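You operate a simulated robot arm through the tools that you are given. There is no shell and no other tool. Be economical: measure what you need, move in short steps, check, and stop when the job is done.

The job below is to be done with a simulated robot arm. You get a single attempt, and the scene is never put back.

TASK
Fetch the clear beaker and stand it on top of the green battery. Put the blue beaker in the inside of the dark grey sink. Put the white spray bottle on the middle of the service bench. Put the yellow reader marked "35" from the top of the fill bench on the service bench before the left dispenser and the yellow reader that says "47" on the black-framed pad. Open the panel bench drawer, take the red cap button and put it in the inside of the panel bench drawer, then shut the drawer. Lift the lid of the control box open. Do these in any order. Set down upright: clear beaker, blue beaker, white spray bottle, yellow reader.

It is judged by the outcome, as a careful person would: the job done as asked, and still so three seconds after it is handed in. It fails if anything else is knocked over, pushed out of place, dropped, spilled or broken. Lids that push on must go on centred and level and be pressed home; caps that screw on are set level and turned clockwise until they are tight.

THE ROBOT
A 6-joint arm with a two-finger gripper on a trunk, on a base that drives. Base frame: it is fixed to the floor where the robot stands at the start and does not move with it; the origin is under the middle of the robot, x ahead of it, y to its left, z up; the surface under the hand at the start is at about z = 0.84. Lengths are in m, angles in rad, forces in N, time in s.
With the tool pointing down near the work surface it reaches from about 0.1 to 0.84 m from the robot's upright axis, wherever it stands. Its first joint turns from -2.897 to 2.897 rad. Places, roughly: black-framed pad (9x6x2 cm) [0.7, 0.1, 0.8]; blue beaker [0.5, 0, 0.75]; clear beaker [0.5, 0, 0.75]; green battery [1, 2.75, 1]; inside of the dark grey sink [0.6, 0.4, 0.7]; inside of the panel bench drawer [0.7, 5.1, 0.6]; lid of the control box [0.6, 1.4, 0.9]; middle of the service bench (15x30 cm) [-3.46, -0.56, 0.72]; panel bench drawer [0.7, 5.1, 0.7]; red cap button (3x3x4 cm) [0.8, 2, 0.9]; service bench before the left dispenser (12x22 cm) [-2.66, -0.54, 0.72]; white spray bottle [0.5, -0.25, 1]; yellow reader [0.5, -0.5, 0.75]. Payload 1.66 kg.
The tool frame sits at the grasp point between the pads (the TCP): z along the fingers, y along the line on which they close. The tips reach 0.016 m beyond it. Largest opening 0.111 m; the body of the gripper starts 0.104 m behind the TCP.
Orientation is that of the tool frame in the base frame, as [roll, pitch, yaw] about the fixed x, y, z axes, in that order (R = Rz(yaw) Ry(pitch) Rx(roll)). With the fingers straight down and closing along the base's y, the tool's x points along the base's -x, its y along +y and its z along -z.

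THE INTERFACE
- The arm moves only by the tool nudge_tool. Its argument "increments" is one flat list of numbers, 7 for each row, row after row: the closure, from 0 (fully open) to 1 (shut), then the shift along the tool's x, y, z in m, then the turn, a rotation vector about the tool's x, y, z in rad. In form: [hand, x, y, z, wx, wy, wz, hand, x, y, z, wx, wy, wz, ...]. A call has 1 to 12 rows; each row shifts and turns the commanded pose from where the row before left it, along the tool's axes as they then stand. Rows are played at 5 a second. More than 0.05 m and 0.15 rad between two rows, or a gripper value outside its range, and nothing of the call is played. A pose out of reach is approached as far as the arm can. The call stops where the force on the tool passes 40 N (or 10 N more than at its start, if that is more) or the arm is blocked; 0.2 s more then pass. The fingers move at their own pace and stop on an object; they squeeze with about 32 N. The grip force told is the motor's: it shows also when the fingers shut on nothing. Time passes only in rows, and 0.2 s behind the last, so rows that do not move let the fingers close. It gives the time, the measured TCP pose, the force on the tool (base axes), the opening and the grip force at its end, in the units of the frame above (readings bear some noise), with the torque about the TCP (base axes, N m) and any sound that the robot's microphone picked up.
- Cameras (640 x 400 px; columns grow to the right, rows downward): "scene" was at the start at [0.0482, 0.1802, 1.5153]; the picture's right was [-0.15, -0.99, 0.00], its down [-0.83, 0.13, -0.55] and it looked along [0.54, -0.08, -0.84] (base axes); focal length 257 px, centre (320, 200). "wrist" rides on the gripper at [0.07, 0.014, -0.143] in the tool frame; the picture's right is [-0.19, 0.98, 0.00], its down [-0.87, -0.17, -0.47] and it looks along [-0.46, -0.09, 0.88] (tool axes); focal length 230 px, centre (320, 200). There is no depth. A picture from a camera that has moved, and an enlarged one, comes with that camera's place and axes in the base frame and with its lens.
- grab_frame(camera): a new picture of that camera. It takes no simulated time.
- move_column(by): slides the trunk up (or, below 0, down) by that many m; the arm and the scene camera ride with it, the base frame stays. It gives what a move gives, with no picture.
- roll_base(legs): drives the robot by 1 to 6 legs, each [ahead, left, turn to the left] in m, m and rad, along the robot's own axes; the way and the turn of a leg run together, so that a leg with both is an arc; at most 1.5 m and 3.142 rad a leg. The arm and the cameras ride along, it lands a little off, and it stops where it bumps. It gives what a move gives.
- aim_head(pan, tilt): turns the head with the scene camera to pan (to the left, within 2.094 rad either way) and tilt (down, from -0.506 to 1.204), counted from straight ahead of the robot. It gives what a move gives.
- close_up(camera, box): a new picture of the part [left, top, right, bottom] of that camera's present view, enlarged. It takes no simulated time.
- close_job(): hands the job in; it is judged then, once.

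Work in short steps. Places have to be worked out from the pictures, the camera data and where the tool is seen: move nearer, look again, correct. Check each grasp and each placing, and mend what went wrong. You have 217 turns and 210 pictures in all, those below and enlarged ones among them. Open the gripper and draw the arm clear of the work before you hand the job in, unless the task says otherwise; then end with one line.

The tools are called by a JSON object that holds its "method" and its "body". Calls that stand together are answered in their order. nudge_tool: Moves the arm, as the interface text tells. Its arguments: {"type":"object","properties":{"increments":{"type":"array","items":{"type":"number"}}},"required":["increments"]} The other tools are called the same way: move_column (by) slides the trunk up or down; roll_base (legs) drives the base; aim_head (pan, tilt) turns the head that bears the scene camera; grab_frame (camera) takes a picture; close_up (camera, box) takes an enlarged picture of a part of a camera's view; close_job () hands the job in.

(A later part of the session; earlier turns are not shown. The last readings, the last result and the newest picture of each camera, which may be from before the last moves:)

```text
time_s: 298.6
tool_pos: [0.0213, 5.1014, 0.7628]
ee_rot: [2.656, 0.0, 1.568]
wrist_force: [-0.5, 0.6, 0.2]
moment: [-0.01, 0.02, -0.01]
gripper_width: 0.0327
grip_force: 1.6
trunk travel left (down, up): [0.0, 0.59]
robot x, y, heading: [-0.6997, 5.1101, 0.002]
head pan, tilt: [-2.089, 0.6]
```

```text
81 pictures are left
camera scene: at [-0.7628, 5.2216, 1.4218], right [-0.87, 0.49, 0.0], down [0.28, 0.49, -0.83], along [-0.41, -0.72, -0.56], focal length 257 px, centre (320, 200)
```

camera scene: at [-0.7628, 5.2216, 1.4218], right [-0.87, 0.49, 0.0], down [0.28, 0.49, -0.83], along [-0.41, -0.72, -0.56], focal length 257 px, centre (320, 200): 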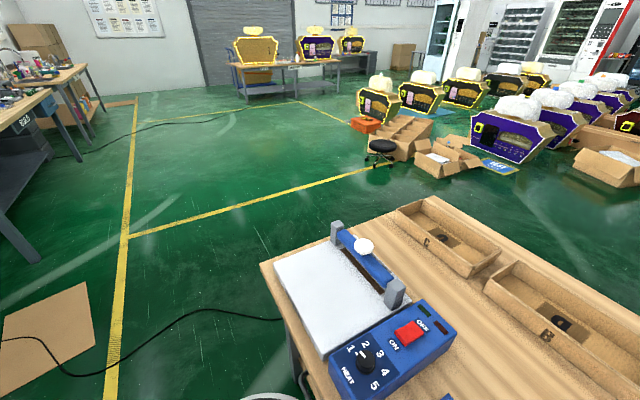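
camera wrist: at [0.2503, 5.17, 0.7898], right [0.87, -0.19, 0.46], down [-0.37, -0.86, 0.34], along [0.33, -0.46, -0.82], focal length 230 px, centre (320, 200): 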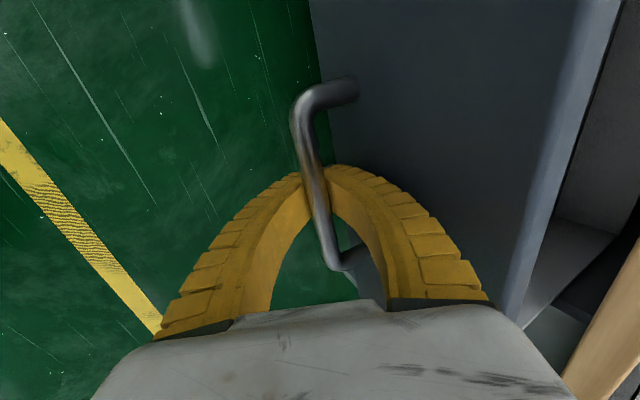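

I only touched the edge of a bench behind me, and nothing there moved. I'll level the hand, raise the trunk, move off, and go back to the BUILD bench for the lid and the red button.

{"method": "roll_base", "body": {"legs": [[0.08, 0, 0]]}}

{"method": "move_column", "body": {"by": 0.3}}

{"method": "nudge_tool", "body": {"increments": [0.3, 0, 0, 0, 0.1215, 0, 0, 0, 0, -0.03, 0, 0.1215, 0, 0, 0, 0, -0.04, 0, 0.1215, 0, 0, 0, 0, -0.04, 0, 0.1215, 0, 0]}}

{"method": "roll_base", "body": {"legs": [[0, -1.5, 0], [0, -1.5, 0], [0, -0.4, 0]]}}

{"method": "aim_head", "body": {"pan": 0.0, "tilt": 0.65}}

{"method": "grab_frame", "body": {"camera": "scene"}}

```text
time_s: 299.6
tool_pos: [0.1008, 5.1013, 0.7624]
ee_rot: [2.655, 0.0, 1.566]
wrist_force: [-0.3, 1.0, 0.4]
moment: [0.01, -0.03, -0.02]
gripper_width: 0.0325
grip_force: 1.9
trunk travel left (down, up): [0.0, 0.59]
robot x, y, heading: [-0.62, 5.1112, 0.002]
head pan, tilt: [-2.089, 0.6]
```

```text
time_s: 302.6
tool_pos: [0.1016, 5.1006, 1.0638]
ee_rot: [2.656, 0.002, 1.567]
wrist_force: [-0.4, 0.1, 0.6]
moment: [0.0, 0.0, -0.01]
gripper_width: 0.0327
grip_force: 1.4
trunk travel left (down, up): [-0.3, 0.29]
robot x, y, heading: [-0.6182, 5.1069, 0.001]
head pan, tilt: [-2.089, 0.6]
```

```text
time_s: 303.6
tool_pos: [-0.0059, 5.1008, 1.039]
ee_rot: [-3.141, 0.001, 1.568]
wrist_force: [-1.0, -0.9, -0.3]
moment: [0.02, -0.01, -0.01]
gripper_width: 0.1112
grip_force: 0.1
trunk travel left (down, up): [-0.3, 0.29]
robot x, y, heading: [-0.6156, 5.1078, 0.002]
head pan, tilt: [-2.089, 0.6]
```

```text
time_s: 320.3
tool_pos: [0.0038, 1.6804, 1.0388]
ee_rot: [3.139, -0.001, 1.564]
wrist_force: [-0.5, -0.1, -0.6]
moment: [0.03, -0.03, -0.04]
gripper_width: 0.1108
grip_force: 0.1
trunk travel left (down, up): [-0.3, 0.29]
robot x, y, heading: [-0.6079, 1.6904, -0.001]
head pan, tilt: [-2.089, 0.6]
```

```text
time_s: 322.3
tool_pos: [0.0049, 1.6812, 1.0375]
ee_rot: [3.14, 0.001, 1.564]
wrist_force: [0.5, 0.5, -0.6]
moment: [0.02, 0.01, 0.02]
gripper_width: 0.111
grip_force: 0.0
trunk travel left (down, up): [-0.3, 0.29]
robot x, y, heading: [-0.6085, 1.6927, 0.001]
head pan, tilt: [0.0, 0.649]
```

```text
80 pictures are left
camera scene: at [-0.5419, 1.8809, 1.7175], right [0.0, -1.0, 0.0], down [-0.6, 0.0, -0.8], along [0.8, 0.0, -0.6], focal length 257 px, centre (320, 200)
```

scene: 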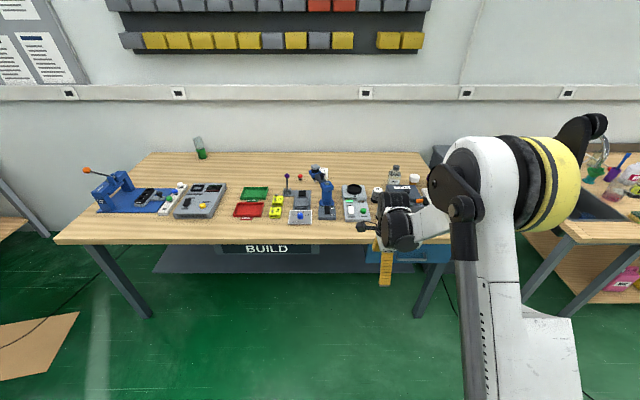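

{"method": "close_up", "body": {"camera": "scene", "box": [220, 140, 440, 270]}}

```text
2.91 times, centred on (330, 205) of scene
camera zoom: at [-0.5419, 1.8809, 1.7175], right [0.0, -1.0, 0.0], down [-0.6, 0.0, -0.8], along [0.8, 0.0, -0.6], focal length 748 px, centre (291, 186)
```

zoom: 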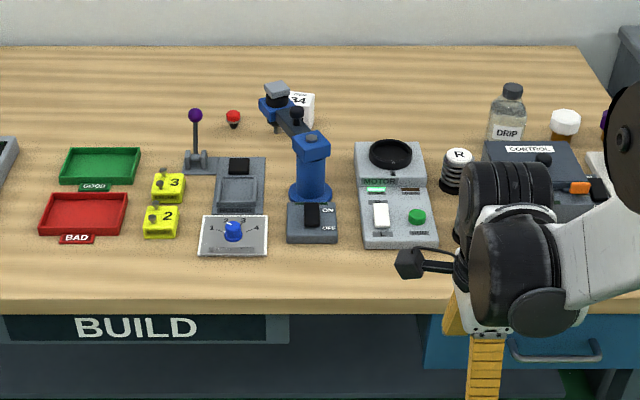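

The CONTROL box is at about (0.61, 1.43) and the red button at about (0.83, 2.00). I'll raise the hand and move up in front of the control box for a close look.

{"method": "move_column", "body": {"by": 0.15}}

{"method": "roll_base", "body": {"legs": [[0, -0.2, 0], [0.45, 0, 0]]}}

{"method": "aim_head", "body": {"pan": -0.2, "tilt": 0.9}}

{"method": "grab_frame", "body": {"camera": "scene"}}

{"method": "grab_frame", "body": {"camera": "wrist"}}

```text
time_s: 324.0
tool_pos: [0.0038, 1.6808, 1.1872]
ee_rot: [3.141, 0.001, 1.565]
wrist_force: [-0.4, 0.2, 0.3]
moment: [0.01, 0.01, 0.02]
gripper_width: 0.1111
grip_force: 0.1
trunk travel left (down, up): [-0.45, 0.14]
robot x, y, heading: [-0.6096, 1.6901, -0.003]
head pan, tilt: [0.0, 0.649]
```

```text
time_s: 327.9
tool_pos: [0.4528, 1.4781, 1.1875]
ee_rot: [3.141, 0.002, 1.56]
wrist_force: [0.7, 0.2, 0.3]
moment: [0.0, -0.01, -0.04]
gripper_width: 0.1111
grip_force: 0.1
trunk travel left (down, up): [-0.45, 0.14]
robot x, y, heading: [-0.161, 1.4886, 0.001]
head pan, tilt: [0.0, 0.649]
```

```text
time_s: 328.7
tool_pos: [0.4545, 1.4791, 1.19]
ee_rot: [3.138, 0.001, 1.559]
wrist_force: [-0.7, -0.3, 0.3]
moment: [0.0, 0.0, 0.02]
gripper_width: 0.111
grip_force: 0.0
trunk travel left (down, up): [-0.45, 0.14]
robot x, y, heading: [-0.1609, 1.4864, -0.002]
head pan, tilt: [-0.201, 0.901]
```

```text
78 pictures are left
camera scene: at [-0.1056, 1.6646, 1.847], right [-0.2, -0.98, 0.0], down [-0.77, 0.16, -0.62], along [0.61, -0.13, -0.78], focal length 257 px, centre (320, 200)
```

scene: 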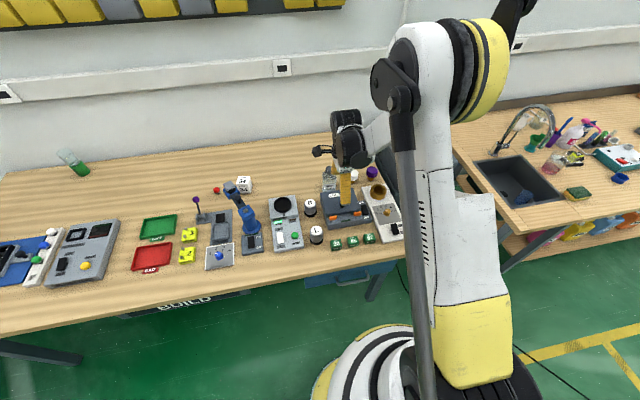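

```text
77 pictures are left
camera wrist: at [0.4668, 1.5465, 1.3323], right [0.98, -0.2, 0.0], down [-0.18, -0.86, 0.47], along [-0.09, -0.46, -0.88], focal length 230 px, centre (320, 200)
```

wrist: 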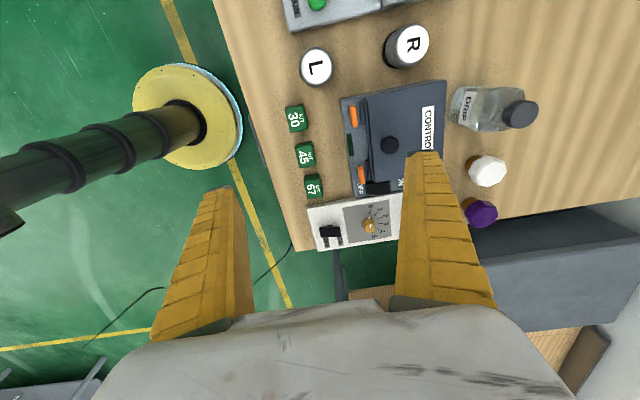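

{"method": "close_up", "body": {"camera": "wrist", "box": [320, 60, 460, 210]}}

{"method": "close_up", "body": {"camera": "scene", "box": [280, 150, 410, 260]}}

```text
2.67 times, centred on (390, 135) of wrist
camera zoom: at [0.4668, 1.5465, 1.3323], right [0.98, -0.2, 0.0], down [-0.18, -0.86, 0.47], along [-0.09, -0.46, -0.88], focal length 614 px, centre (133, 373)
```

zoom: 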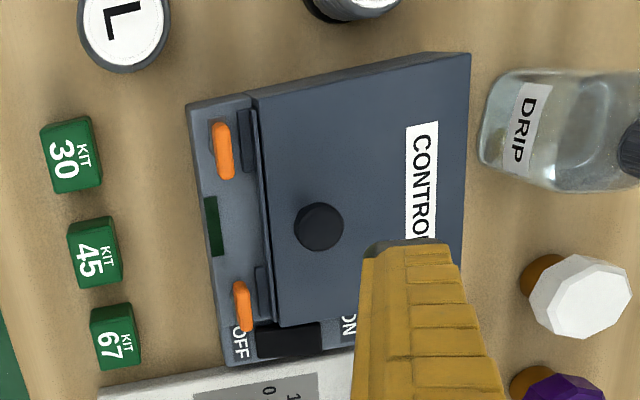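

```text
3.64 times, centred on (345, 205) of scene
camera zoom: at [-0.1056, 1.6646, 1.847], right [-0.2, -0.98, 0.0], down [-0.77, 0.16, -0.62], along [0.61, -0.13, -0.78], focal length 935 px, centre (229, 182)
```

zoom: 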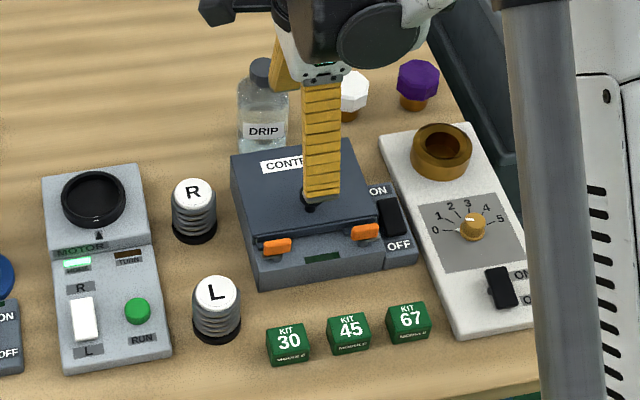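

The lid has a knob near its front at about (0.571, 1.416, 0.92), with the hinge at the back near x≈0.667. I'll turn the hand to close along y so the knob can pivot in the grip, then align over it.

{"method": "nudge_tool", "body": {"increments": [0.4, 0, 0, 0, 0, 0, -0.1317, 0.4, 0, 0, 0, 0, 0, -0.1317, 0.4, 0, 0, 0, 0, 0, -0.1317, 0.4, 0, 0, 0, 0, 0, -0.1317, 0.4, 0, 0, 0, 0, 0, -0.1317, 0.4, 0, 0, 0, 0, 0, -0.1317, 0.4, 0, 0, 0, 0, 0, -0.1317, 0.4, 0, 0, 0, 0, 0, -0.1317, 0.4, 0, 0, 0, 0, 0, -0.1317, 0.4, 0, 0, 0, 0, 0, -0.1317, 0.4, 0, 0, 0, 0, 0, -0.1317, 0.4, 0, 0, 0, 0, 0, -0.1317]}}

{"method": "roll_base", "body": {"legs": [[0.11, -0.065, 0]]}}

{"method": "move_column", "body": {"by": -0.13}}

{"method": "grab_frame", "body": {"camera": "wrist"}}

```text
time_s: 331.3
tool_pos: [0.4527, 1.4789, 1.1888]
ee_rot: [-3.141, 0.001, -3.139]
wrist_force: [0.5, 0.4, 0.0]
moment: [0.01, 0.01, 0.01]
gripper_width: 0.0686
grip_force: 1.0
trunk travel left (down, up): [-0.45, 0.14]
robot x, y, heading: [-0.1607, 1.49, -0.003]
head pan, tilt: [-0.201, 0.901]
```

```text
time_s: 332.6
tool_pos: [0.564, 1.4134, 1.1879]
ee_rot: [-3.141, 0.0, -3.139]
wrist_force: [-0.1, -0.1, -1.0]
moment: [0.02, 0.04, -0.01]
gripper_width: 0.0684
grip_force: 1.7
trunk travel left (down, up): [-0.45, 0.14]
robot x, y, heading: [-0.0495, 1.422, -0.0]
head pan, tilt: [-0.201, 0.901]
```

```text
time_s: 334.2
tool_pos: [0.5632, 1.4139, 1.0585]
ee_rot: [-3.14, 0.003, -3.139]
wrist_force: [0.0, -0.3, -0.1]
moment: [0.01, 0.01, 0.02]
gripper_width: 0.0684
grip_force: 1.5
trunk travel left (down, up): [-0.32, 0.27]
robot x, y, heading: [-0.0502, 1.4255, -0.003]
head pan, tilt: [-0.201, 0.901]
```

```text
74 pictures are left
camera wrist: at [0.4935, 1.4256, 1.2025], right [0.19, 0.98, 0.0], down [0.87, -0.16, 0.47], along [0.46, -0.09, -0.88], focal length 230 px, centre (320, 200)
```

wrist: 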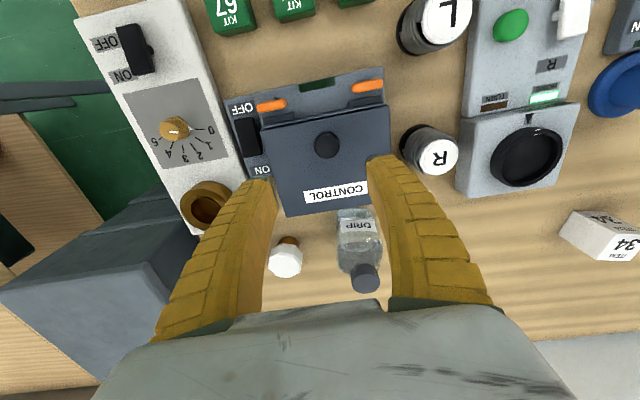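

The knob is at about (0.566, 1.419), about 32 mm across. I'll centre and descend onto it.

{"method": "nudge_tool", "body": {"increments": [0.4, -0.003, 0.005, 0.045, 0, 0, 0, 0.4, 0, 0, 0.045, 0, 0, 0, 0.4, 0, 0, 0.0, 0, 0, 0]}}

{"method": "close_up", "body": {"camera": "wrist", "box": [220, 90, 440, 250]}}

{"method": "close_up", "body": {"camera": "scene", "box": [250, 130, 420, 260]}}

```text
time_s: 335.0
tool_pos: [0.5675, 1.4186, 0.9695]
ee_rot: [-3.139, 0.002, -3.138]
wrist_force: [0.3, 0.1, 0.7]
moment: [0.01, -0.02, -0.02]
gripper_width: 0.0685
grip_force: 1.2
trunk travel left (down, up): [-0.32, 0.27]
robot x, y, heading: [-0.0478, 1.4231, -0.003]
head pan, tilt: [-0.201, 0.901]
```

```text
2.50 times, centred on (330, 170) of wrist
camera zoom: at [0.4971, 1.4303, 1.1127], right [0.19, 0.98, 0.0], down [0.87, -0.16, 0.47], along [0.46, -0.09, -0.88], focal length 575 px, centre (295, 275)
```

zoom: 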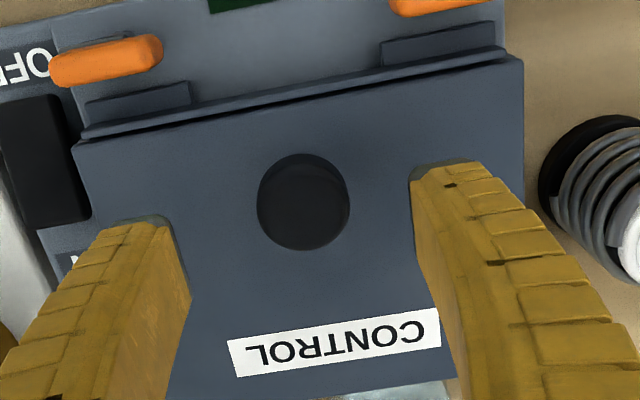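

```text
3.08 times, centred on (335, 195) of scene
camera zoom: at [0.0045, 1.5989, 1.7171], right [-0.2, -0.98, 0.0], down [-0.77, 0.16, -0.62], along [0.61, -0.12, -0.78], focal length 791 px, centre (274, 215)
```

zoom: 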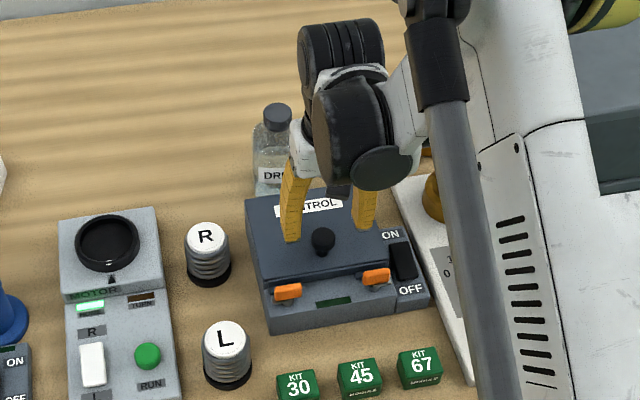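

Centred. I'll descend in small steps, watching for the fingertips touching the lid.

{"method": "nudge_tool", "body": {"increments": [0.4, 0, 0, 0.025, 0, 0, 0, 0.4, 0, 0, 0.01, 0, 0, 0]}}

{"method": "nudge_tool", "body": {"increments": [0.4, 0, 0, 0.006, 0, 0, 0, 0.4, 0, 0, 0.003, 0, 0, 0]}}

{"method": "close_up", "body": {"camera": "wrist", "box": [220, 90, 440, 250]}}

```text
time_s: 335.6
tool_pos: [0.5665, 1.4184, 0.9333]
ee_rot: [-3.139, 0.002, -3.138]
wrist_force: [0.4, 0.4, 0.5]
moment: [0.01, 0.01, 0.02]
gripper_width: 0.0684
grip_force: 1.0
trunk travel left (down, up): [-0.32, 0.27]
robot x, y, heading: [-0.045, 1.4229, -0.006]
head pan, tilt: [-0.201, 0.901]
```

```text
time_s: 336.2
tool_pos: [0.5673, 1.418, 0.9244]
ee_rot: [-3.139, 0.001, -3.137]
wrist_force: [0.6, 0.1, -0.2]
moment: [-0.01, 0.01, -0.04]
gripper_width: 0.0683
grip_force: 1.0
trunk travel left (down, up): [-0.32, 0.27]
robot x, y, heading: [-0.0488, 1.4228, -0.009]
head pan, tilt: [-0.201, 0.901]
```

```text
2.50 times, centred on (330, 170) of wrist
camera zoom: at [0.4972, 1.4301, 1.0685], right [0.19, 0.98, 0.0], down [0.87, -0.16, 0.47], along [0.46, -0.09, -0.88], focal length 575 px, centre (295, 275)
```

zoom: 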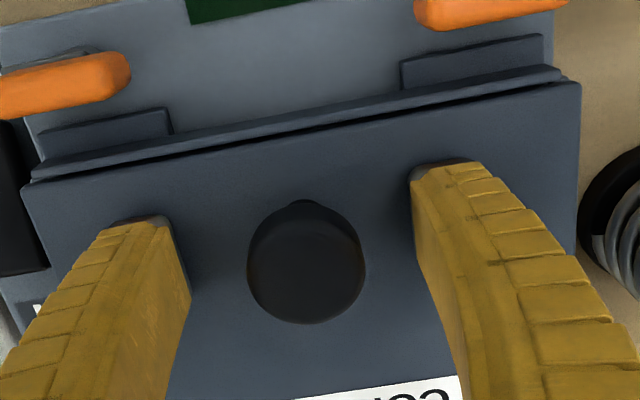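

The knob ball sits between the pads. I'll close on it.

{"method": "nudge_tool", "body": {"increments": [0.6, 0, 0, 0, 0, 0, 0, 1, 0, 0, 0, 0, 0, 0, 1, 0, 0, 0, 0, 0, 0, 1, 0, 0, 0, 0, 0, 0]}}

{"method": "nudge_tool", "body": {"increments": [1, 0, 0, -0.008, 0, 0, 0, 1, 0, 0, -0.008, 0, 0, 0, 1, 0, 0, 0, 0, 0, 0]}}

{"method": "close_up", "body": {"camera": "wrist", "box": [200, 60, 460, 250]}}

```text
time_s: 337.2
tool_pos: [0.5687, 1.4212, 0.9247]
ee_rot: [3.142, 0.004, -3.136]
wrist_force: [4.1, 21.4, -2.9]
moment: [0.02, 0.03, -0.05]
gripper_width: 0.0166
grip_force: 34.2
trunk travel left (down, up): [-0.32, 0.27]
robot x, y, heading: [-0.0492, 1.4238, 0.003]
head pan, tilt: [-0.201, 0.901]
```

```text
time_s: 338.0
tool_pos: [0.5692, 1.4214, 0.9403]
ee_rot: [-3.139, 0.0, -3.138]
wrist_force: [14.1, 23.4, -19.7]
moment: [-0.16, 1.34, -0.04]
gripper_width: 0.0165
grip_force: 34.4
trunk travel left (down, up): [-0.32, 0.27]
robot x, y, heading: [-0.0495, 1.4247, 0.005]
head pan, tilt: [-0.201, 0.901]
```

```text
2.11 times, centred on (330, 155) of wrist
camera zoom: at [0.4999, 1.4331, 1.0832], right [0.19, 0.98, 0.0], down [0.87, -0.16, 0.47], along [0.46, -0.09, -0.88], focal length 484 px, centre (299, 295)
```

zoom: 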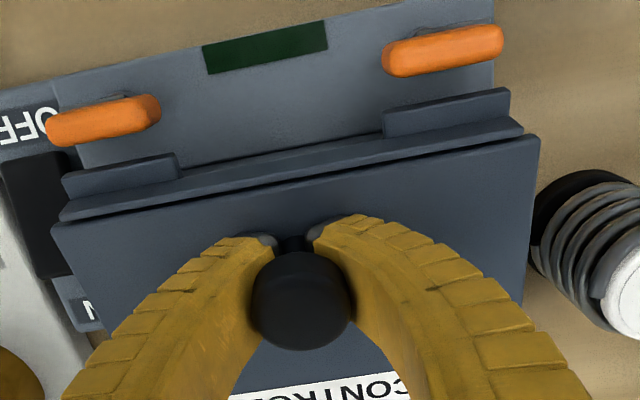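

{"method": "close_up", "body": {"camera": "scene", "box": [280, 160, 410, 250]}}

```text
4.44 times, centred on (345, 205) of scene
camera zoom: at [0.009, 1.602, 1.7164], right [-0.2, -0.98, 0.0], down [-0.77, 0.16, -0.62], along [0.61, -0.13, -0.78], focal length 1143 px, centre (209, 178)
```

zoom: 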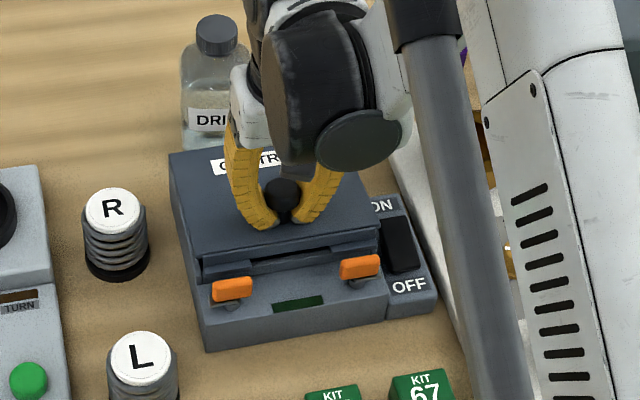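

The lid has begun to lift at its front edge. I'll follow its arc about the hinge (x≈0.667), tilting the hand with it, and check at about 50°.

{"method": "nudge_tool", "body": {"increments": [1, -0.0096, 0.002, -0.0176, 0, 0.15, 0, 1, -0.0092, 0, -0.0154, 0, 0.15, 0, 1, -0.0095, 0, -0.015, 0, 0.15, 0, 1, -0.0098, 0, -0.0154, 0, 0.15, 0, 1, 0, 0, 0, 0, 0, 0]}}

{"method": "grab_frame", "body": {"camera": "wrist"}}

{"method": "close_up", "body": {"camera": "scene", "box": [250, 100, 420, 250]}}

```text
time_s: 339.2
tool_pos: [0.6154, 1.4217, 0.9943]
ee_rot: [-3.139, -0.438, -3.138]
wrist_force: [-5.7, 16.9, -1.1]
moment: [0.02, 0.49, 0.01]
gripper_width: 0.0166
grip_force: 34.1
out of reach, approached as far as the arm can: row 4
trunk travel left (down, up): [-0.32, 0.27]
robot x, y, heading: [-0.047, 1.4222, 0.004]
head pan, tilt: [-0.201, 0.901]
```

```text
68 pictures are left
camera wrist: at [0.6139, 1.4337, 1.1543], right [0.17, 0.98, -0.08], down [0.98, -0.16, 0.06], along [0.05, -0.09, -0.99], focal length 230 px, centre (320, 200)
```

wrist: 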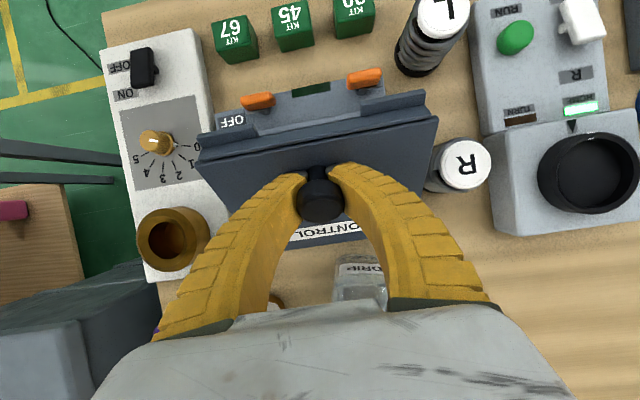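

```text
2.67 times, centred on (335, 175) of scene
camera zoom: at [0.0044, 1.6013, 1.7168], right [-0.2, -0.98, 0.0], down [-0.77, 0.16, -0.62], along [0.61, -0.13, -0.78], focal length 686 px, centre (280, 267)
```

zoom: 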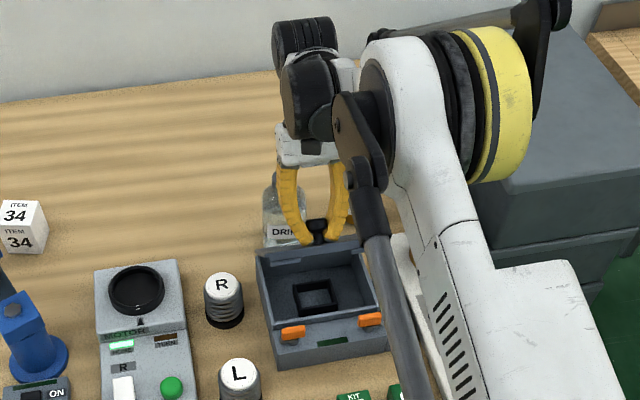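

The lid is about halfway open and the box interior is visible. I'll continue along the arc without more tilt.

{"method": "nudge_tool", "body": {"increments": [1, -0.0123, 0.001, -0.0141, 0, 0, 0, 1, -0.0146, 0, -0.0118, 0, 0, 0, 1, -0.0164, 0, -0.009, 0, 0, 0, 1, 0, 0, 0, 0, 0, 0]}}

{"method": "grab_frame", "body": {"camera": "wrist"}}

{"method": "close_up", "body": {"camera": "scene", "box": [250, 100, 420, 250]}}

```text
time_s: 340.2
tool_pos: [0.6716, 1.423, 1.0059]
ee_rot: [-3.137, -0.44, -3.139]
wrist_force: [-5.5, 3.3, -35.8]
moment: [0.0, 0.67, 0.01]
gripper_width: 0.0135
grip_force: 33.7
out of reach, approached as far as the arm can: row 3
trunk travel left (down, up): [-0.32, 0.27]
robot x, y, heading: [-0.0498, 1.4287, -0.002]
head pan, tilt: [-0.201, 0.901]
```

```text
66 pictures are left
camera wrist: at [0.6681, 1.4339, 1.1653], right [0.17, 0.98, -0.08], down [0.98, -0.16, 0.06], along [0.04, -0.09, -0.99], focal length 230 px, centre (320, 200)
```

wrist: 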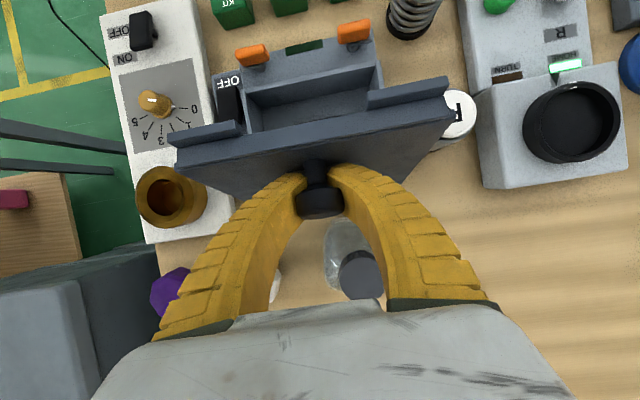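

```text
2.67 times, centred on (335, 175) of scene
camera zoom: at [0.0084, 1.5993, 1.7166], right [-0.2, -0.98, 0.0], down [-0.77, 0.16, -0.62], along [0.61, -0.12, -0.79], focal length 686 px, centre (280, 267)
```

zoom: 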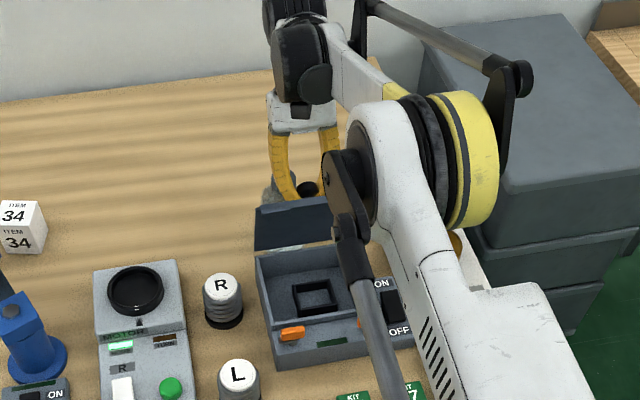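

The lid is at roughly 75–80°. I'll relieve the upward strain slightly, then nudge the base forward to carry it past vertical.

{"method": "nudge_tool", "body": {"increments": [1, -0.0017, 0, 0.0036, 0, 0, 0, 1, 0, 0, 0, 0, 0, 0]}}

{"method": "roll_base", "body": {"legs": [[0.03, 0, 0]]}}

{"method": "grab_frame", "body": {"camera": "wrist"}}

```text
time_s: 340.8
tool_pos: [0.6671, 1.4204, 1.0038]
ee_rot: [-3.141, -0.441, -3.14]
wrist_force: [-0.3, 0.0, -6.0]
moment: [0.03, -0.02, -0.04]
gripper_width: 0.0136
grip_force: 34.1
trunk travel left (down, up): [-0.32, 0.27]
robot x, y, heading: [-0.0491, 1.4233, -0.001]
head pan, tilt: [-0.201, 0.901]
```

```text
time_s: 341.7
tool_pos: [0.6959, 1.4207, 0.9977]
ee_rot: [-3.139, -0.443, -3.139]
wrist_force: [-5.5, 0.9, -31.8]
moment: [-0.04, -0.16, 0.03]
gripper_width: 0.0093
grip_force: 32.2
trunk travel left (down, up): [-0.32, 0.27]
robot x, y, heading: [-0.0195, 1.4235, -0.006]
head pan, tilt: [-0.201, 0.901]
stopped in leg 1: the force on the tool passed its limit at 50 N (the readings are from after the stop); the commanded pose is now the measured one
```

```text
64 pictures are left
camera wrist: at [0.6936, 1.4338, 1.1588], right [0.17, 0.98, -0.08], down [0.98, -0.16, 0.06], along [0.04, -0.09, -0.99], focal length 230 px, centre (320, 200)
```

wrist: 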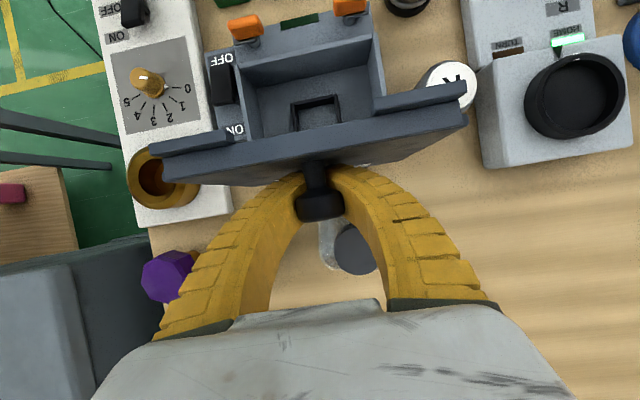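

The lid is just past vertical. The DRIP bottle stands close behind, so I'll bring the lid back to about 82° before letting go, to see whether the hinge holds it.

{"method": "nudge_tool", "body": {"increments": [1, 0.0083, 0, 0.0034, 0, 0, 0, 1, 0.0083, 0, 0.0034, 0, 0, 0, 1, 0, 0, 0, 0, 0, 0]}}

{"method": "close_up", "body": {"camera": "scene", "box": [250, 100, 420, 250]}}

```text
time_s: 342.5
tool_pos: [0.6785, 1.4211, 1.0]
ee_rot: [-3.14, -0.441, -3.139]
wrist_force: [3.6, -2.6, -34.4]
moment: [-0.12, -0.45, 0.02]
gripper_width: 0.0089
grip_force: 30.0
trunk travel left (down, up): [-0.32, 0.27]
robot x, y, heading: [-0.0204, 1.4224, -0.007]
head pan, tilt: [-0.201, 0.901]
```

```text
2.67 times, centred on (335, 175) of scene
camera zoom: at [0.0384, 1.5985, 1.7167], right [-0.2, -0.98, 0.0], down [-0.77, 0.16, -0.62], along [0.61, -0.12, -0.79], focal length 686 px, centre (280, 267)
```

zoom: 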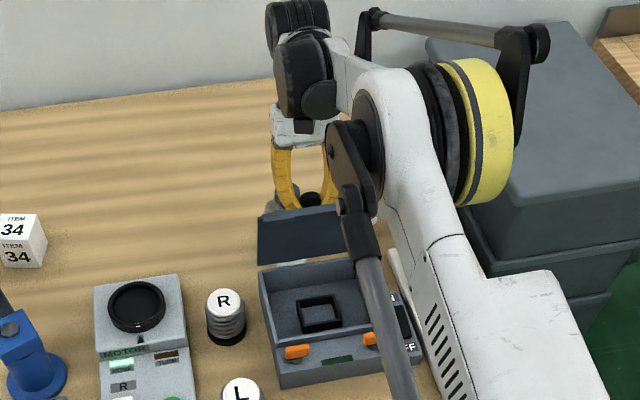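

{"method": "nudge_tool", "body": {"increments": [0.9, 0, 0, 0.003, 0, 0, 0, 0.8, 0, 0, 0, 0, 0, 0, 0.6, 0, 0, 0, 0, 0, 0, 0.4, 0, 0, 0, 0, 0, 0, 0.4, 0, 0, 0, 0, 0, 0]}}

{"method": "grab_frame", "body": {"camera": "wrist"}}

{"method": "close_up", "body": {"camera": "scene", "box": [250, 100, 420, 250]}}

```text
time_s: 343.7
tool_pos: [0.6755, 1.4215, 1.0001]
ee_rot: [-3.14, -0.44, -3.14]
wrist_force: [0.2, -0.9, 0.8]
moment: [0.02, 0.02, -0.02]
gripper_width: 0.0683
grip_force: 1.3
trunk travel left (down, up): [-0.32, 0.27]
robot x, y, heading: [-0.0195, 1.4219, -0.006]
head pan, tilt: [-0.201, 0.901]
```

```text
62 pictures are left
camera wrist: at [0.6725, 1.4335, 1.1601], right [0.17, 0.98, -0.08], down [0.98, -0.16, 0.06], along [0.04, -0.09, -0.99], focal length 230 px, centre (320, 200)
```

wrist: 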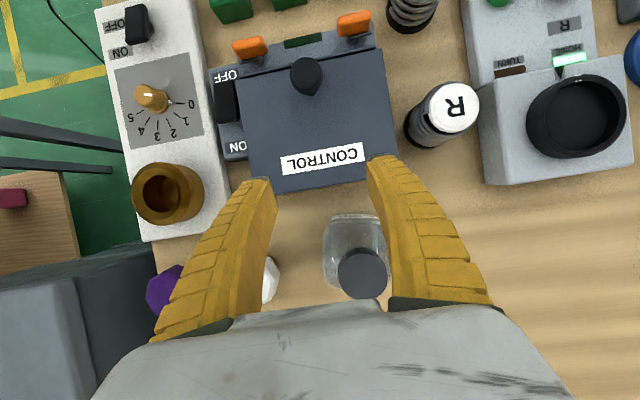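

```text
2.67 times, centred on (335, 175) of scene
camera zoom: at [0.0344, 1.5988, 1.717], right [-0.2, -0.98, 0.0], down [-0.77, 0.16, -0.62], along [0.61, -0.12, -0.78], focal length 686 px, centre (280, 267)
```

zoom: 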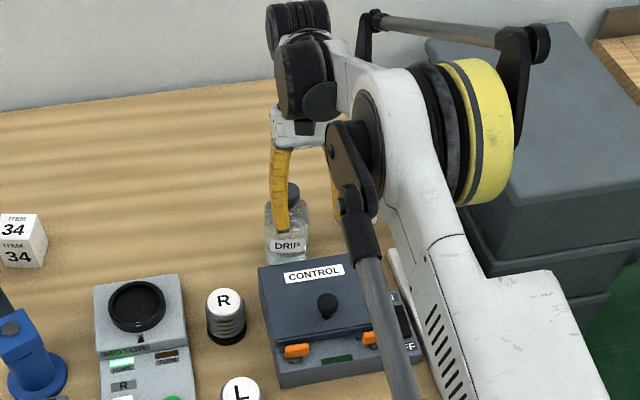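

The lid fell shut: the hinge doesn't hold at about 80°, so it has to rest past vertical. I'll regrip lower on the knob stem with the base slightly closer, and carry it to its stop, watching the bottle. First I'll reposition over the knob.

{"method": "nudge_tool", "body": {"increments": [0.4, 0.02, 0, -0.04, 0, 0, 0, 0.4, 0.04, 0, 0, 0, -0.147, 0, 0.4, 0.04, 0, 0, 0, -0.147, 0, 0.4, 0.005, 0, 0, 0, -0.147, 0]}}

{"method": "roll_base", "body": {"legs": [[0.022, 0, 0.006]]}}

{"method": "grab_frame", "body": {"camera": "wrist"}}

```text
time_s: 344.7
tool_pos: [0.5936, 1.4213, 1.0747]
ee_rot: [-3.14, 0.003, -3.138]
wrist_force: [-0.5, -1.2, 0.3]
moment: [0.0, 0.03, -0.01]
gripper_width: 0.0683
grip_force: 1.5
trunk travel left (down, up): [-0.32, 0.27]
robot x, y, heading: [-0.0182, 1.4248, -0.002]
head pan, tilt: [-0.201, 0.901]
```

```text
time_s: 345.5
tool_pos: [0.618, 1.4252, 1.074]
ee_rot: [-3.14, -0.002, -3.133]
wrist_force: [0.5, -0.1, -0.5]
moment: [-0.01, 0.07, 0.0]
gripper_width: 0.0684
grip_force: 1.3
trunk travel left (down, up): [-0.32, 0.27]
robot x, y, heading: [0.0071, 1.4202, 0.003]
head pan, tilt: [-0.201, 0.901]
```

```text
60 pictures are left
camera wrist: at [0.5482, 1.437, 1.2173], right [0.18, 0.98, 0.0], down [0.87, -0.16, 0.47], along [0.46, -0.09, -0.88], focal length 230 px, centre (320, 200)
```

wrist: 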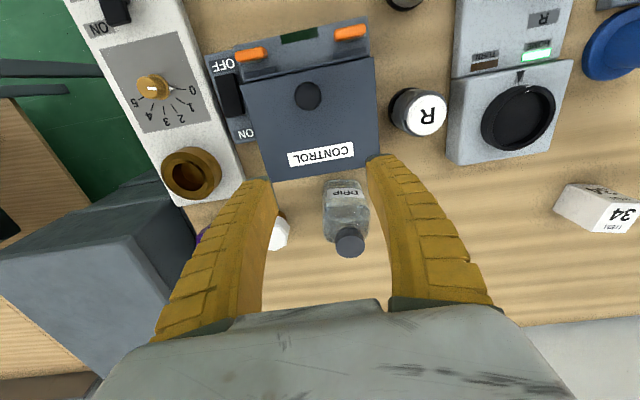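

Nothing has shifted. I'll move over the knob at (0.565, 1.4195), descend to the stem at z≈0.917 and grip.

{"method": "nudge_tool", "body": {"increments": [0.4, 0.027, -0.003, 0, 0, 0, 0, 0.4, 0.026, -0.003, 0, 0, 0, 0, 0.4, 0, 0, 0.045, 0, 0, 0, 0.4, 0, 0, 0.045, 0, 0, 0, 0.4, 0, 0, 0.045, 0, 0, 0, 0.4, 0, 0, 0.012, 0, 0, 0, 0.4, 0, 0, 0.006, 0, 0, 0]}}

{"method": "nudge_tool", "body": {"increments": [0.4, 0, 0, 0.004, 0, 0, 0, 0.7, 0, 0, 0, 0, 0, 0, 1, 0, 0, 0, 0, 0, 0, 1, 0, 0, 0, 0, 0, 0, 1, 0, 0, 0, 0, 0, 0]}}

{"method": "close_up", "body": {"camera": "wrist", "box": [200, 60, 460, 250]}}

```text
time_s: 347.1
tool_pos: [0.5624, 1.4187, 0.9231]
ee_rot: [-3.14, 0.003, -3.132]
wrist_force: [5.1, 1.6, 19.2]
moment: [0.11, -0.09, -0.03]
gripper_width: 0.0687
grip_force: 1.1
trunk travel left (down, up): [-0.32, 0.27]
robot x, y, heading: [0.002, 1.4214, 0.007]
head pan, tilt: [-0.201, 0.901]
```

```text
time_s: 347.5
tool_pos: [0.5627, 1.4197, 0.9219]
ee_rot: [-3.138, 0.001, -3.13]
wrist_force: [-2.1, 9.0, 9.9]
moment: [-0.35, 0.18, 0.1]
gripper_width: 0.0178
grip_force: 28.0
trunk travel left (down, up): [-0.32, 0.27]
robot x, y, heading: [0.0036, 1.4244, 0.012]
head pan, tilt: [-0.201, 0.901]
stopped in row 1: the force on the tool passed its limit at 53 N (the readings are from after the stop); the commanded pose is now the measured one
```

```text
2.11 times, centred on (330, 155) of wrist
camera zoom: at [0.4923, 1.4317, 1.0647], right [0.18, 0.98, 0.0], down [0.87, -0.16, 0.47], along [0.47, -0.09, -0.88], focal length 484 px, centre (299, 295)
```

zoom: 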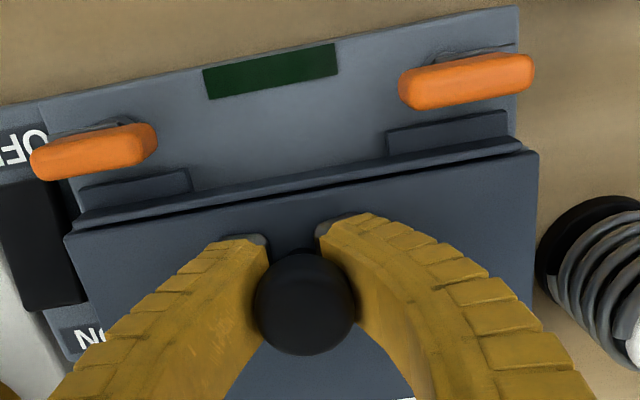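

The tips touch the lid at this height, so this is the lowest grip. I'll finish closing and lift slightly.

{"method": "nudge_tool", "body": {"increments": [1, 0, 0, -0.002, 0, 0, 0, 1, 0, 0, 0, 0, 0, 0, 1, 0, 0, 0, 0, 0, 0]}}

{"method": "nudge_tool", "body": {"increments": [1, -0.0076, 0, -0.025, 0, 0.15, 0, 1, -0.0106, 0, -0.0232, 0, 0.15, 0, 1, -0.0131, 0, -0.021, 0, 0.14, 0, 1, 0, 0, 0, 0, 0, 0]}}

```text
time_s: 348.3
tool_pos: [0.5651, 1.4205, 0.9213]
ee_rot: [-3.14, 0.001, -3.13]
wrist_force: [-2.1, 23.7, -12.0]
moment: [-0.02, 1.0, -0.04]
gripper_width: 0.0141
grip_force: 34.2
trunk travel left (down, up): [-0.32, 0.27]
robot x, y, heading: [0.0049, 1.4242, 0.006]
head pan, tilt: [-0.201, 0.901]
```

```text
time_s: 349.3
tool_pos: [0.6026, 1.4215, 0.9862]
ee_rot: [-3.139, -0.437, -3.132]
wrist_force: [-18.5, 27.1, 5.4]
moment: [-0.15, 0.93, 0.14]
gripper_width: 0.0184
grip_force: 33.7
trunk travel left (down, up): [-0.32, 0.27]
robot x, y, heading: [0.0028, 1.4222, 0.005]
head pan, tilt: [-0.201, 0.901]
```

{"method": "nudge_tool", "body": {"increments": [1, -0.0115, 0.003, -0.0101, 0, 0.05, 0, 1, -0.0115, 0.002, -0.0101, 0, 0.05, 0, 1, -0.0115, 0, -0.0075, 0, 0, 0, 1, -0.0115, 0, -0.0065, 0, 0, 0, 1, 0, 0, 0, 0, 0, 0]}}

{"method": "grab_frame", "body": {"camera": "wrist"}}

```text
time_s: 350.5
tool_pos: [0.6611, 1.4209, 0.9948]
ee_rot: [-3.14, -0.437, -3.136]
wrist_force: [0.3, -13.7, -1.0]
moment: [0.18, -0.04, -0.11]
gripper_width: 0.0088
grip_force: 28.6
out of reach, approached as far as the arm can: row 2
trunk travel left (down, up): [-0.32, 0.27]
robot x, y, heading: [0.0006, 1.4229, 0.002]
head pan, tilt: [-0.201, 0.901]
```

```text
58 pictures are left
camera wrist: at [0.6589, 1.4342, 1.1547], right [0.16, 0.98, -0.08], down [0.99, -0.16, 0.06], along [0.05, -0.09, -0.99], focal length 230 px, centre (320, 200)
```

wrist: 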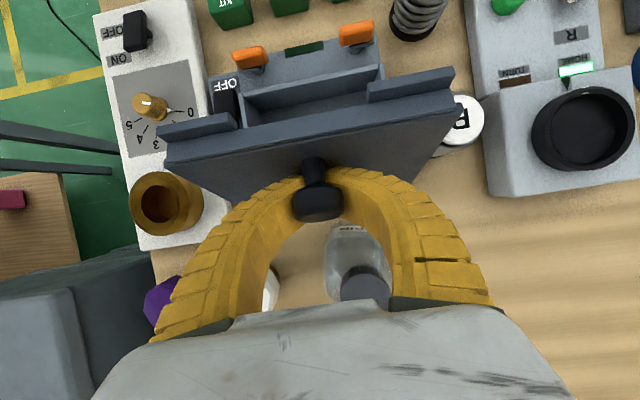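

The grip is stable with low forces at about 77°. I'll continue past vertical.

{"method": "nudge_tool", "body": {"increments": [1, -0.0152, -0.001, -0.0066, 0, 0, 0, 1, -0.0161, 0, -0.0039, 0, 0, 0, 1, 0, 0, 0, 0, 0, 0]}}

{"method": "grab_frame", "body": {"camera": "wrist"}}

```text
time_s: 351.3
tool_pos: [0.6925, 1.4245, 0.9909]
ee_rot: [-3.138, -0.438, -3.132]
wrist_force: [-1.0, -7.8, -0.2]
moment: [0.25, -0.04, -0.21]
gripper_width: 0.0058
grip_force: 29.3
trunk travel left (down, up): [-0.32, 0.27]
robot x, y, heading: [0.0027, 1.4254, 0.004]
head pan, tilt: [-0.201, 0.901]
```

```text
57 pictures are left
camera wrist: at [0.6906, 1.4347, 1.151], right [0.16, 0.98, -0.08], down [0.99, -0.16, 0.06], along [0.05, -0.09, -0.99], focal length 230 px, centre (320, 200)
```

wrist: 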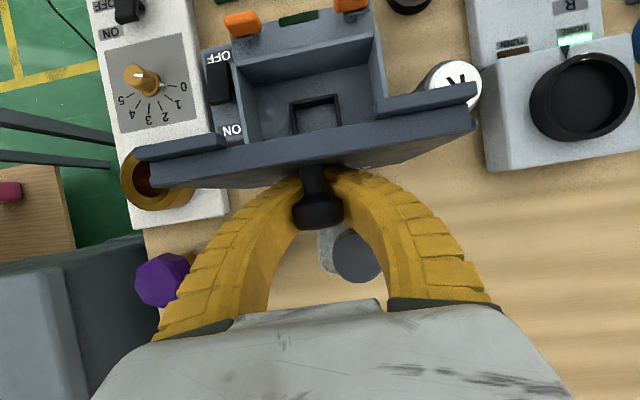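

It's about vertical now. Two more small steps, watching the x force for the stop and the gap to the bottle cap.

{"method": "nudge_tool", "body": {"increments": [1, -0.0125, 0, -0.0011, 0, 0, 0, 1, 0, 0, 0, 0, 0, 0]}}

{"method": "grab_frame", "body": {"camera": "wrist"}}

{"method": "close_up", "body": {"camera": "scene", "box": [270, 110, 400, 240]}}

```text
time_s: 351.9
tool_pos: [0.7043, 1.4206, 0.9877]
ee_rot: [3.141, -0.441, -3.133]
wrist_force: [-2.5, -11.0, -4.8]
moment: [0.22, -0.01, -0.14]
gripper_width: 0.0003
grip_force: 29.4
trunk travel left (down, up): [-0.32, 0.27]
robot x, y, heading: [0.0075, 1.4231, 0.003]
head pan, tilt: [-0.201, 0.901]
```

```text
56 pictures are left
camera wrist: at [0.7029, 1.4343, 1.1468], right [0.16, 0.98, -0.08], down [0.99, -0.16, 0.06], along [0.05, -0.09, -0.99], focal length 230 px, centre (320, 200)
```

wrist: 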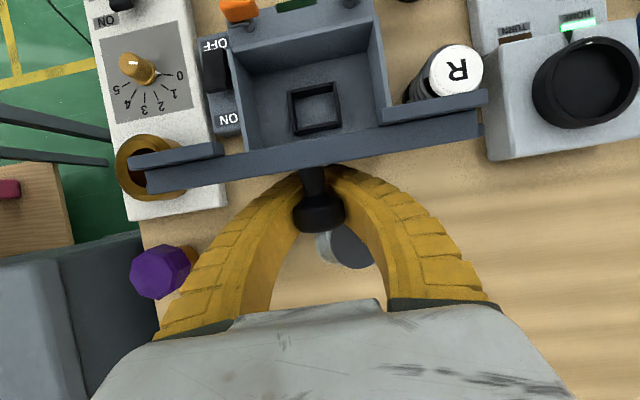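

```text
3.08 times, centred on (335, 175) of scene
camera zoom: at [0.0555, 1.5976, 1.7171], right [-0.19, -0.98, 0.0], down [-0.77, 0.15, -0.62], along [0.61, -0.12, -0.78], focal length 791 px, centre (274, 277)
```

zoom: 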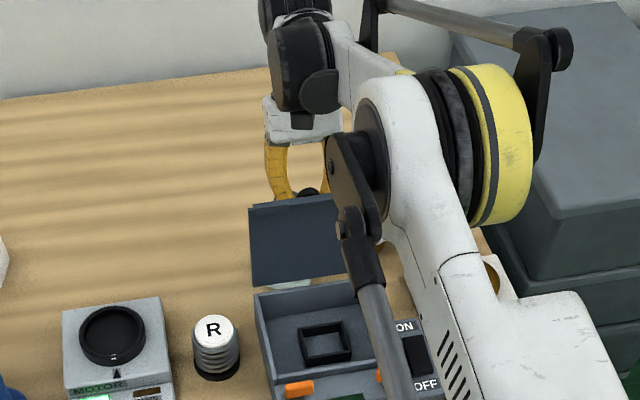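

The lid is at about 101°, past vertical. I'll open the fingers slowly and watch whether it stays.

{"method": "nudge_tool", "body": {"increments": [0.9, 0, 0, 0, 0, 0, 0, 0.8, 0, 0, 0, 0, 0, 0, 0.7, 0, 0, 0, 0, 0, 0, 0.6, 0, 0, 0, 0, 0, 0]}}

{"method": "grab_frame", "body": {"camera": "wrist"}}

```text
time_s: 352.9
tool_pos: [0.7058, 1.4248, 0.9882]
ee_rot: [-3.14, -0.44, -3.133]
wrist_force: [0.2, 0.9, -0.2]
moment: [0.0, -0.05, -0.03]
gripper_width: 0.047
grip_force: 1.7
trunk travel left (down, up): [-0.32, 0.27]
robot x, y, heading: [0.0004, 1.4235, 0.001]
head pan, tilt: [-0.201, 0.901]
```

```text
54 pictures are left
camera wrist: at [0.7026, 1.4358, 1.1472], right [0.16, 0.98, -0.08], down [0.99, -0.16, 0.06], along [0.05, -0.09, -0.99], focal length 230 px, centre (320, 200)
```

wrist: 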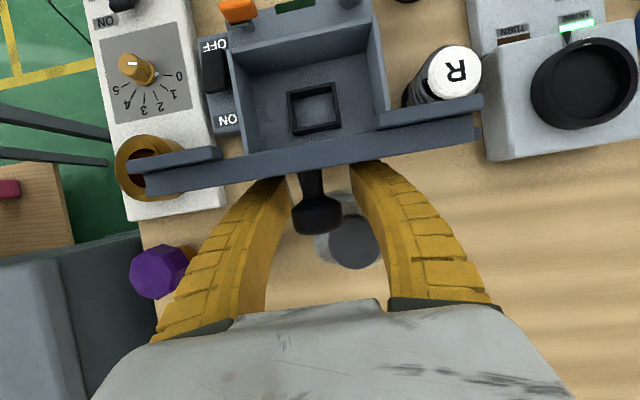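

The lid stays open on its own. I'll withdraw upward along the tool axis.

{"method": "nudge_tool", "body": {"increments": [0.55, 0, 0, -0.01, 0, 0, 0, 0.5, 0, 0, -0.03, 0, 0, 0, 0.5, 0, 0, -0.04, 0, 0, 0, 0.5, 0.01, 0, -0.04, 0, 0, 0, 0.5, 0.01, 0, -0.04, 0, 0, 0]}}

{"method": "grab_frame", "body": {"camera": "wrist"}}

{"method": "grab_frame", "body": {"camera": "scene"}}

```text
time_s: 354.1
tool_pos: [0.7461, 1.4232, 1.1409]
ee_rot: [-3.14, -0.435, -3.132]
wrist_force: [0.0, -0.4, 0.4]
moment: [-0.02, -0.03, 0.01]
gripper_width: 0.0577
grip_force: 1.7
out of reach, approached as far as the arm can: row 3, 5
trunk travel left (down, up): [-0.32, 0.27]
robot x, y, heading: [0.0016, 1.4226, 0.002]
head pan, tilt: [-0.201, 0.901]
```

```text
53 pictures are left
camera wrist: at [0.7418, 1.4354, 1.3012], right [0.16, 0.98, -0.08], down [0.99, -0.16, 0.06], along [0.05, -0.09, -0.99], focal length 230 px, centre (320, 200)
```

wrist: 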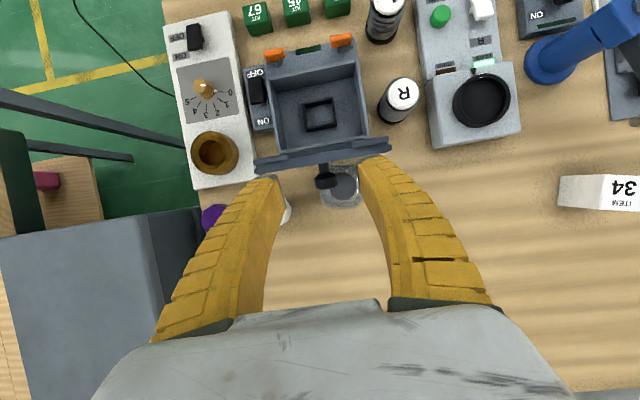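

```text
52 pictures are left
camera scene: at [0.0544, 1.5991, 1.717], right [-0.19, -0.98, 0.0], down [-0.77, 0.15, -0.62], along [0.61, -0.12, -0.78], focal length 257 px, centre (320, 200)
```

scene: 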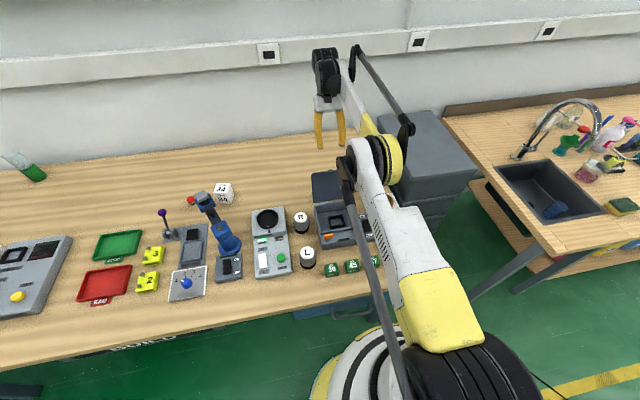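

The lid is open. Next is the red button: I'll raise and level the hand, slide left to y≈1.98 and look down at it.

{"method": "move_column", "body": {"by": 0.12}}

{"method": "nudge_tool", "body": {"increments": [0.3, 0.03, 0, 0, 0, -0.145, 0, 0.3, 0.03, 0, 0, 0, -0.145, 0, 0.3, 0.03, 0, 0, 0, -0.145, 0, 0, 0.03, 0, 0, 0, 0, 0]}}

{"method": "roll_base", "body": {"legs": [[-0.02, 0.58, 0]]}}

{"method": "grab_frame", "body": {"camera": "wrist"}}

{"method": "grab_frame", "body": {"camera": "scene"}}

```text
time_s: 355.6
tool_pos: [0.7451, 1.4229, 1.261]
ee_rot: [-3.137, -0.435, -3.133]
wrist_force: [0.1, -0.5, -1.0]
moment: [0.0, 0.03, 0.01]
gripper_width: 0.0575
grip_force: 1.8
trunk travel left (down, up): [-0.44, 0.15]
robot x, y, heading: [0.0039, 1.4252, 0.006]
head pan, tilt: [-0.201, 0.901]
```

```text
time_s: 356.6
tool_pos: [0.6284, 1.4212, 1.2872]
ee_rot: [-3.141, 0.0, -3.133]
wrist_force: [0.0, -0.2, 0.7]
moment: [0.0, 0.01, -0.01]
gripper_width: 0.1109
grip_force: 0.0
trunk travel left (down, up): [-0.44, 0.15]
robot x, y, heading: [0.0009, 1.4197, 0.001]
head pan, tilt: [-0.201, 0.901]
```

```text
time_s: 359.9
tool_pos: [0.6068, 2.0, 1.2865]
ee_rot: [-3.137, 0.0, -3.133]
wrist_force: [0.2, 0.5, 0.4]
moment: [-0.02, -0.04, 0.0]
gripper_width: 0.1105
grip_force: 0.1
trunk travel left (down, up): [-0.44, 0.15]
robot x, y, heading: [-0.0243, 2.0004, 0.001]
head pan, tilt: [-0.201, 0.901]
```

```text
51 pictures are left
camera wrist: at [0.5369, 2.0125, 1.4308], right [0.18, 0.98, 0.0], down [0.87, -0.16, 0.47], along [0.46, -0.09, -0.88], focal length 230 px, centre (320, 200)
```

wrist: 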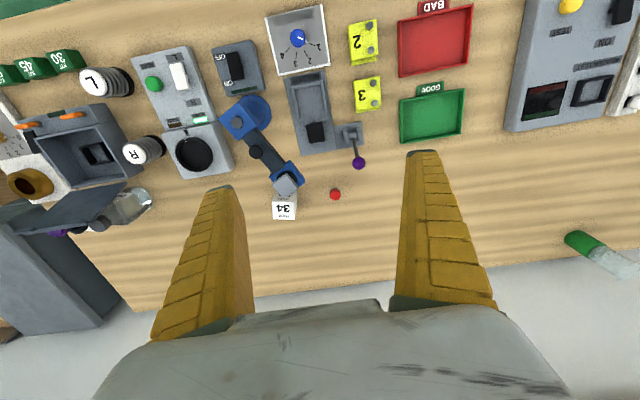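

```text
50 pictures are left
camera scene: at [0.033, 2.1792, 1.8369], right [-0.2, -0.98, 0.0], down [-0.77, 0.15, -0.62], along [0.61, -0.12, -0.78], focal length 257 px, centre (320, 200)
```

scene: 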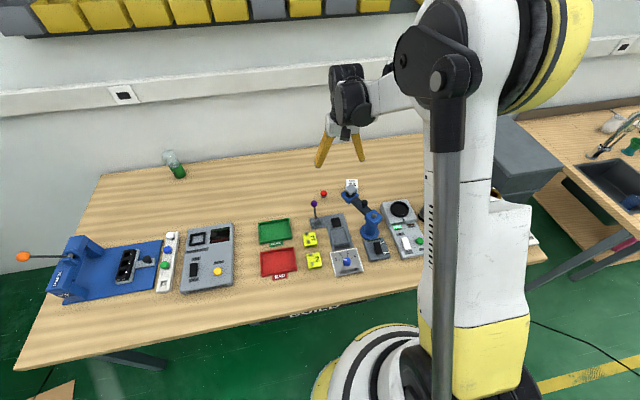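

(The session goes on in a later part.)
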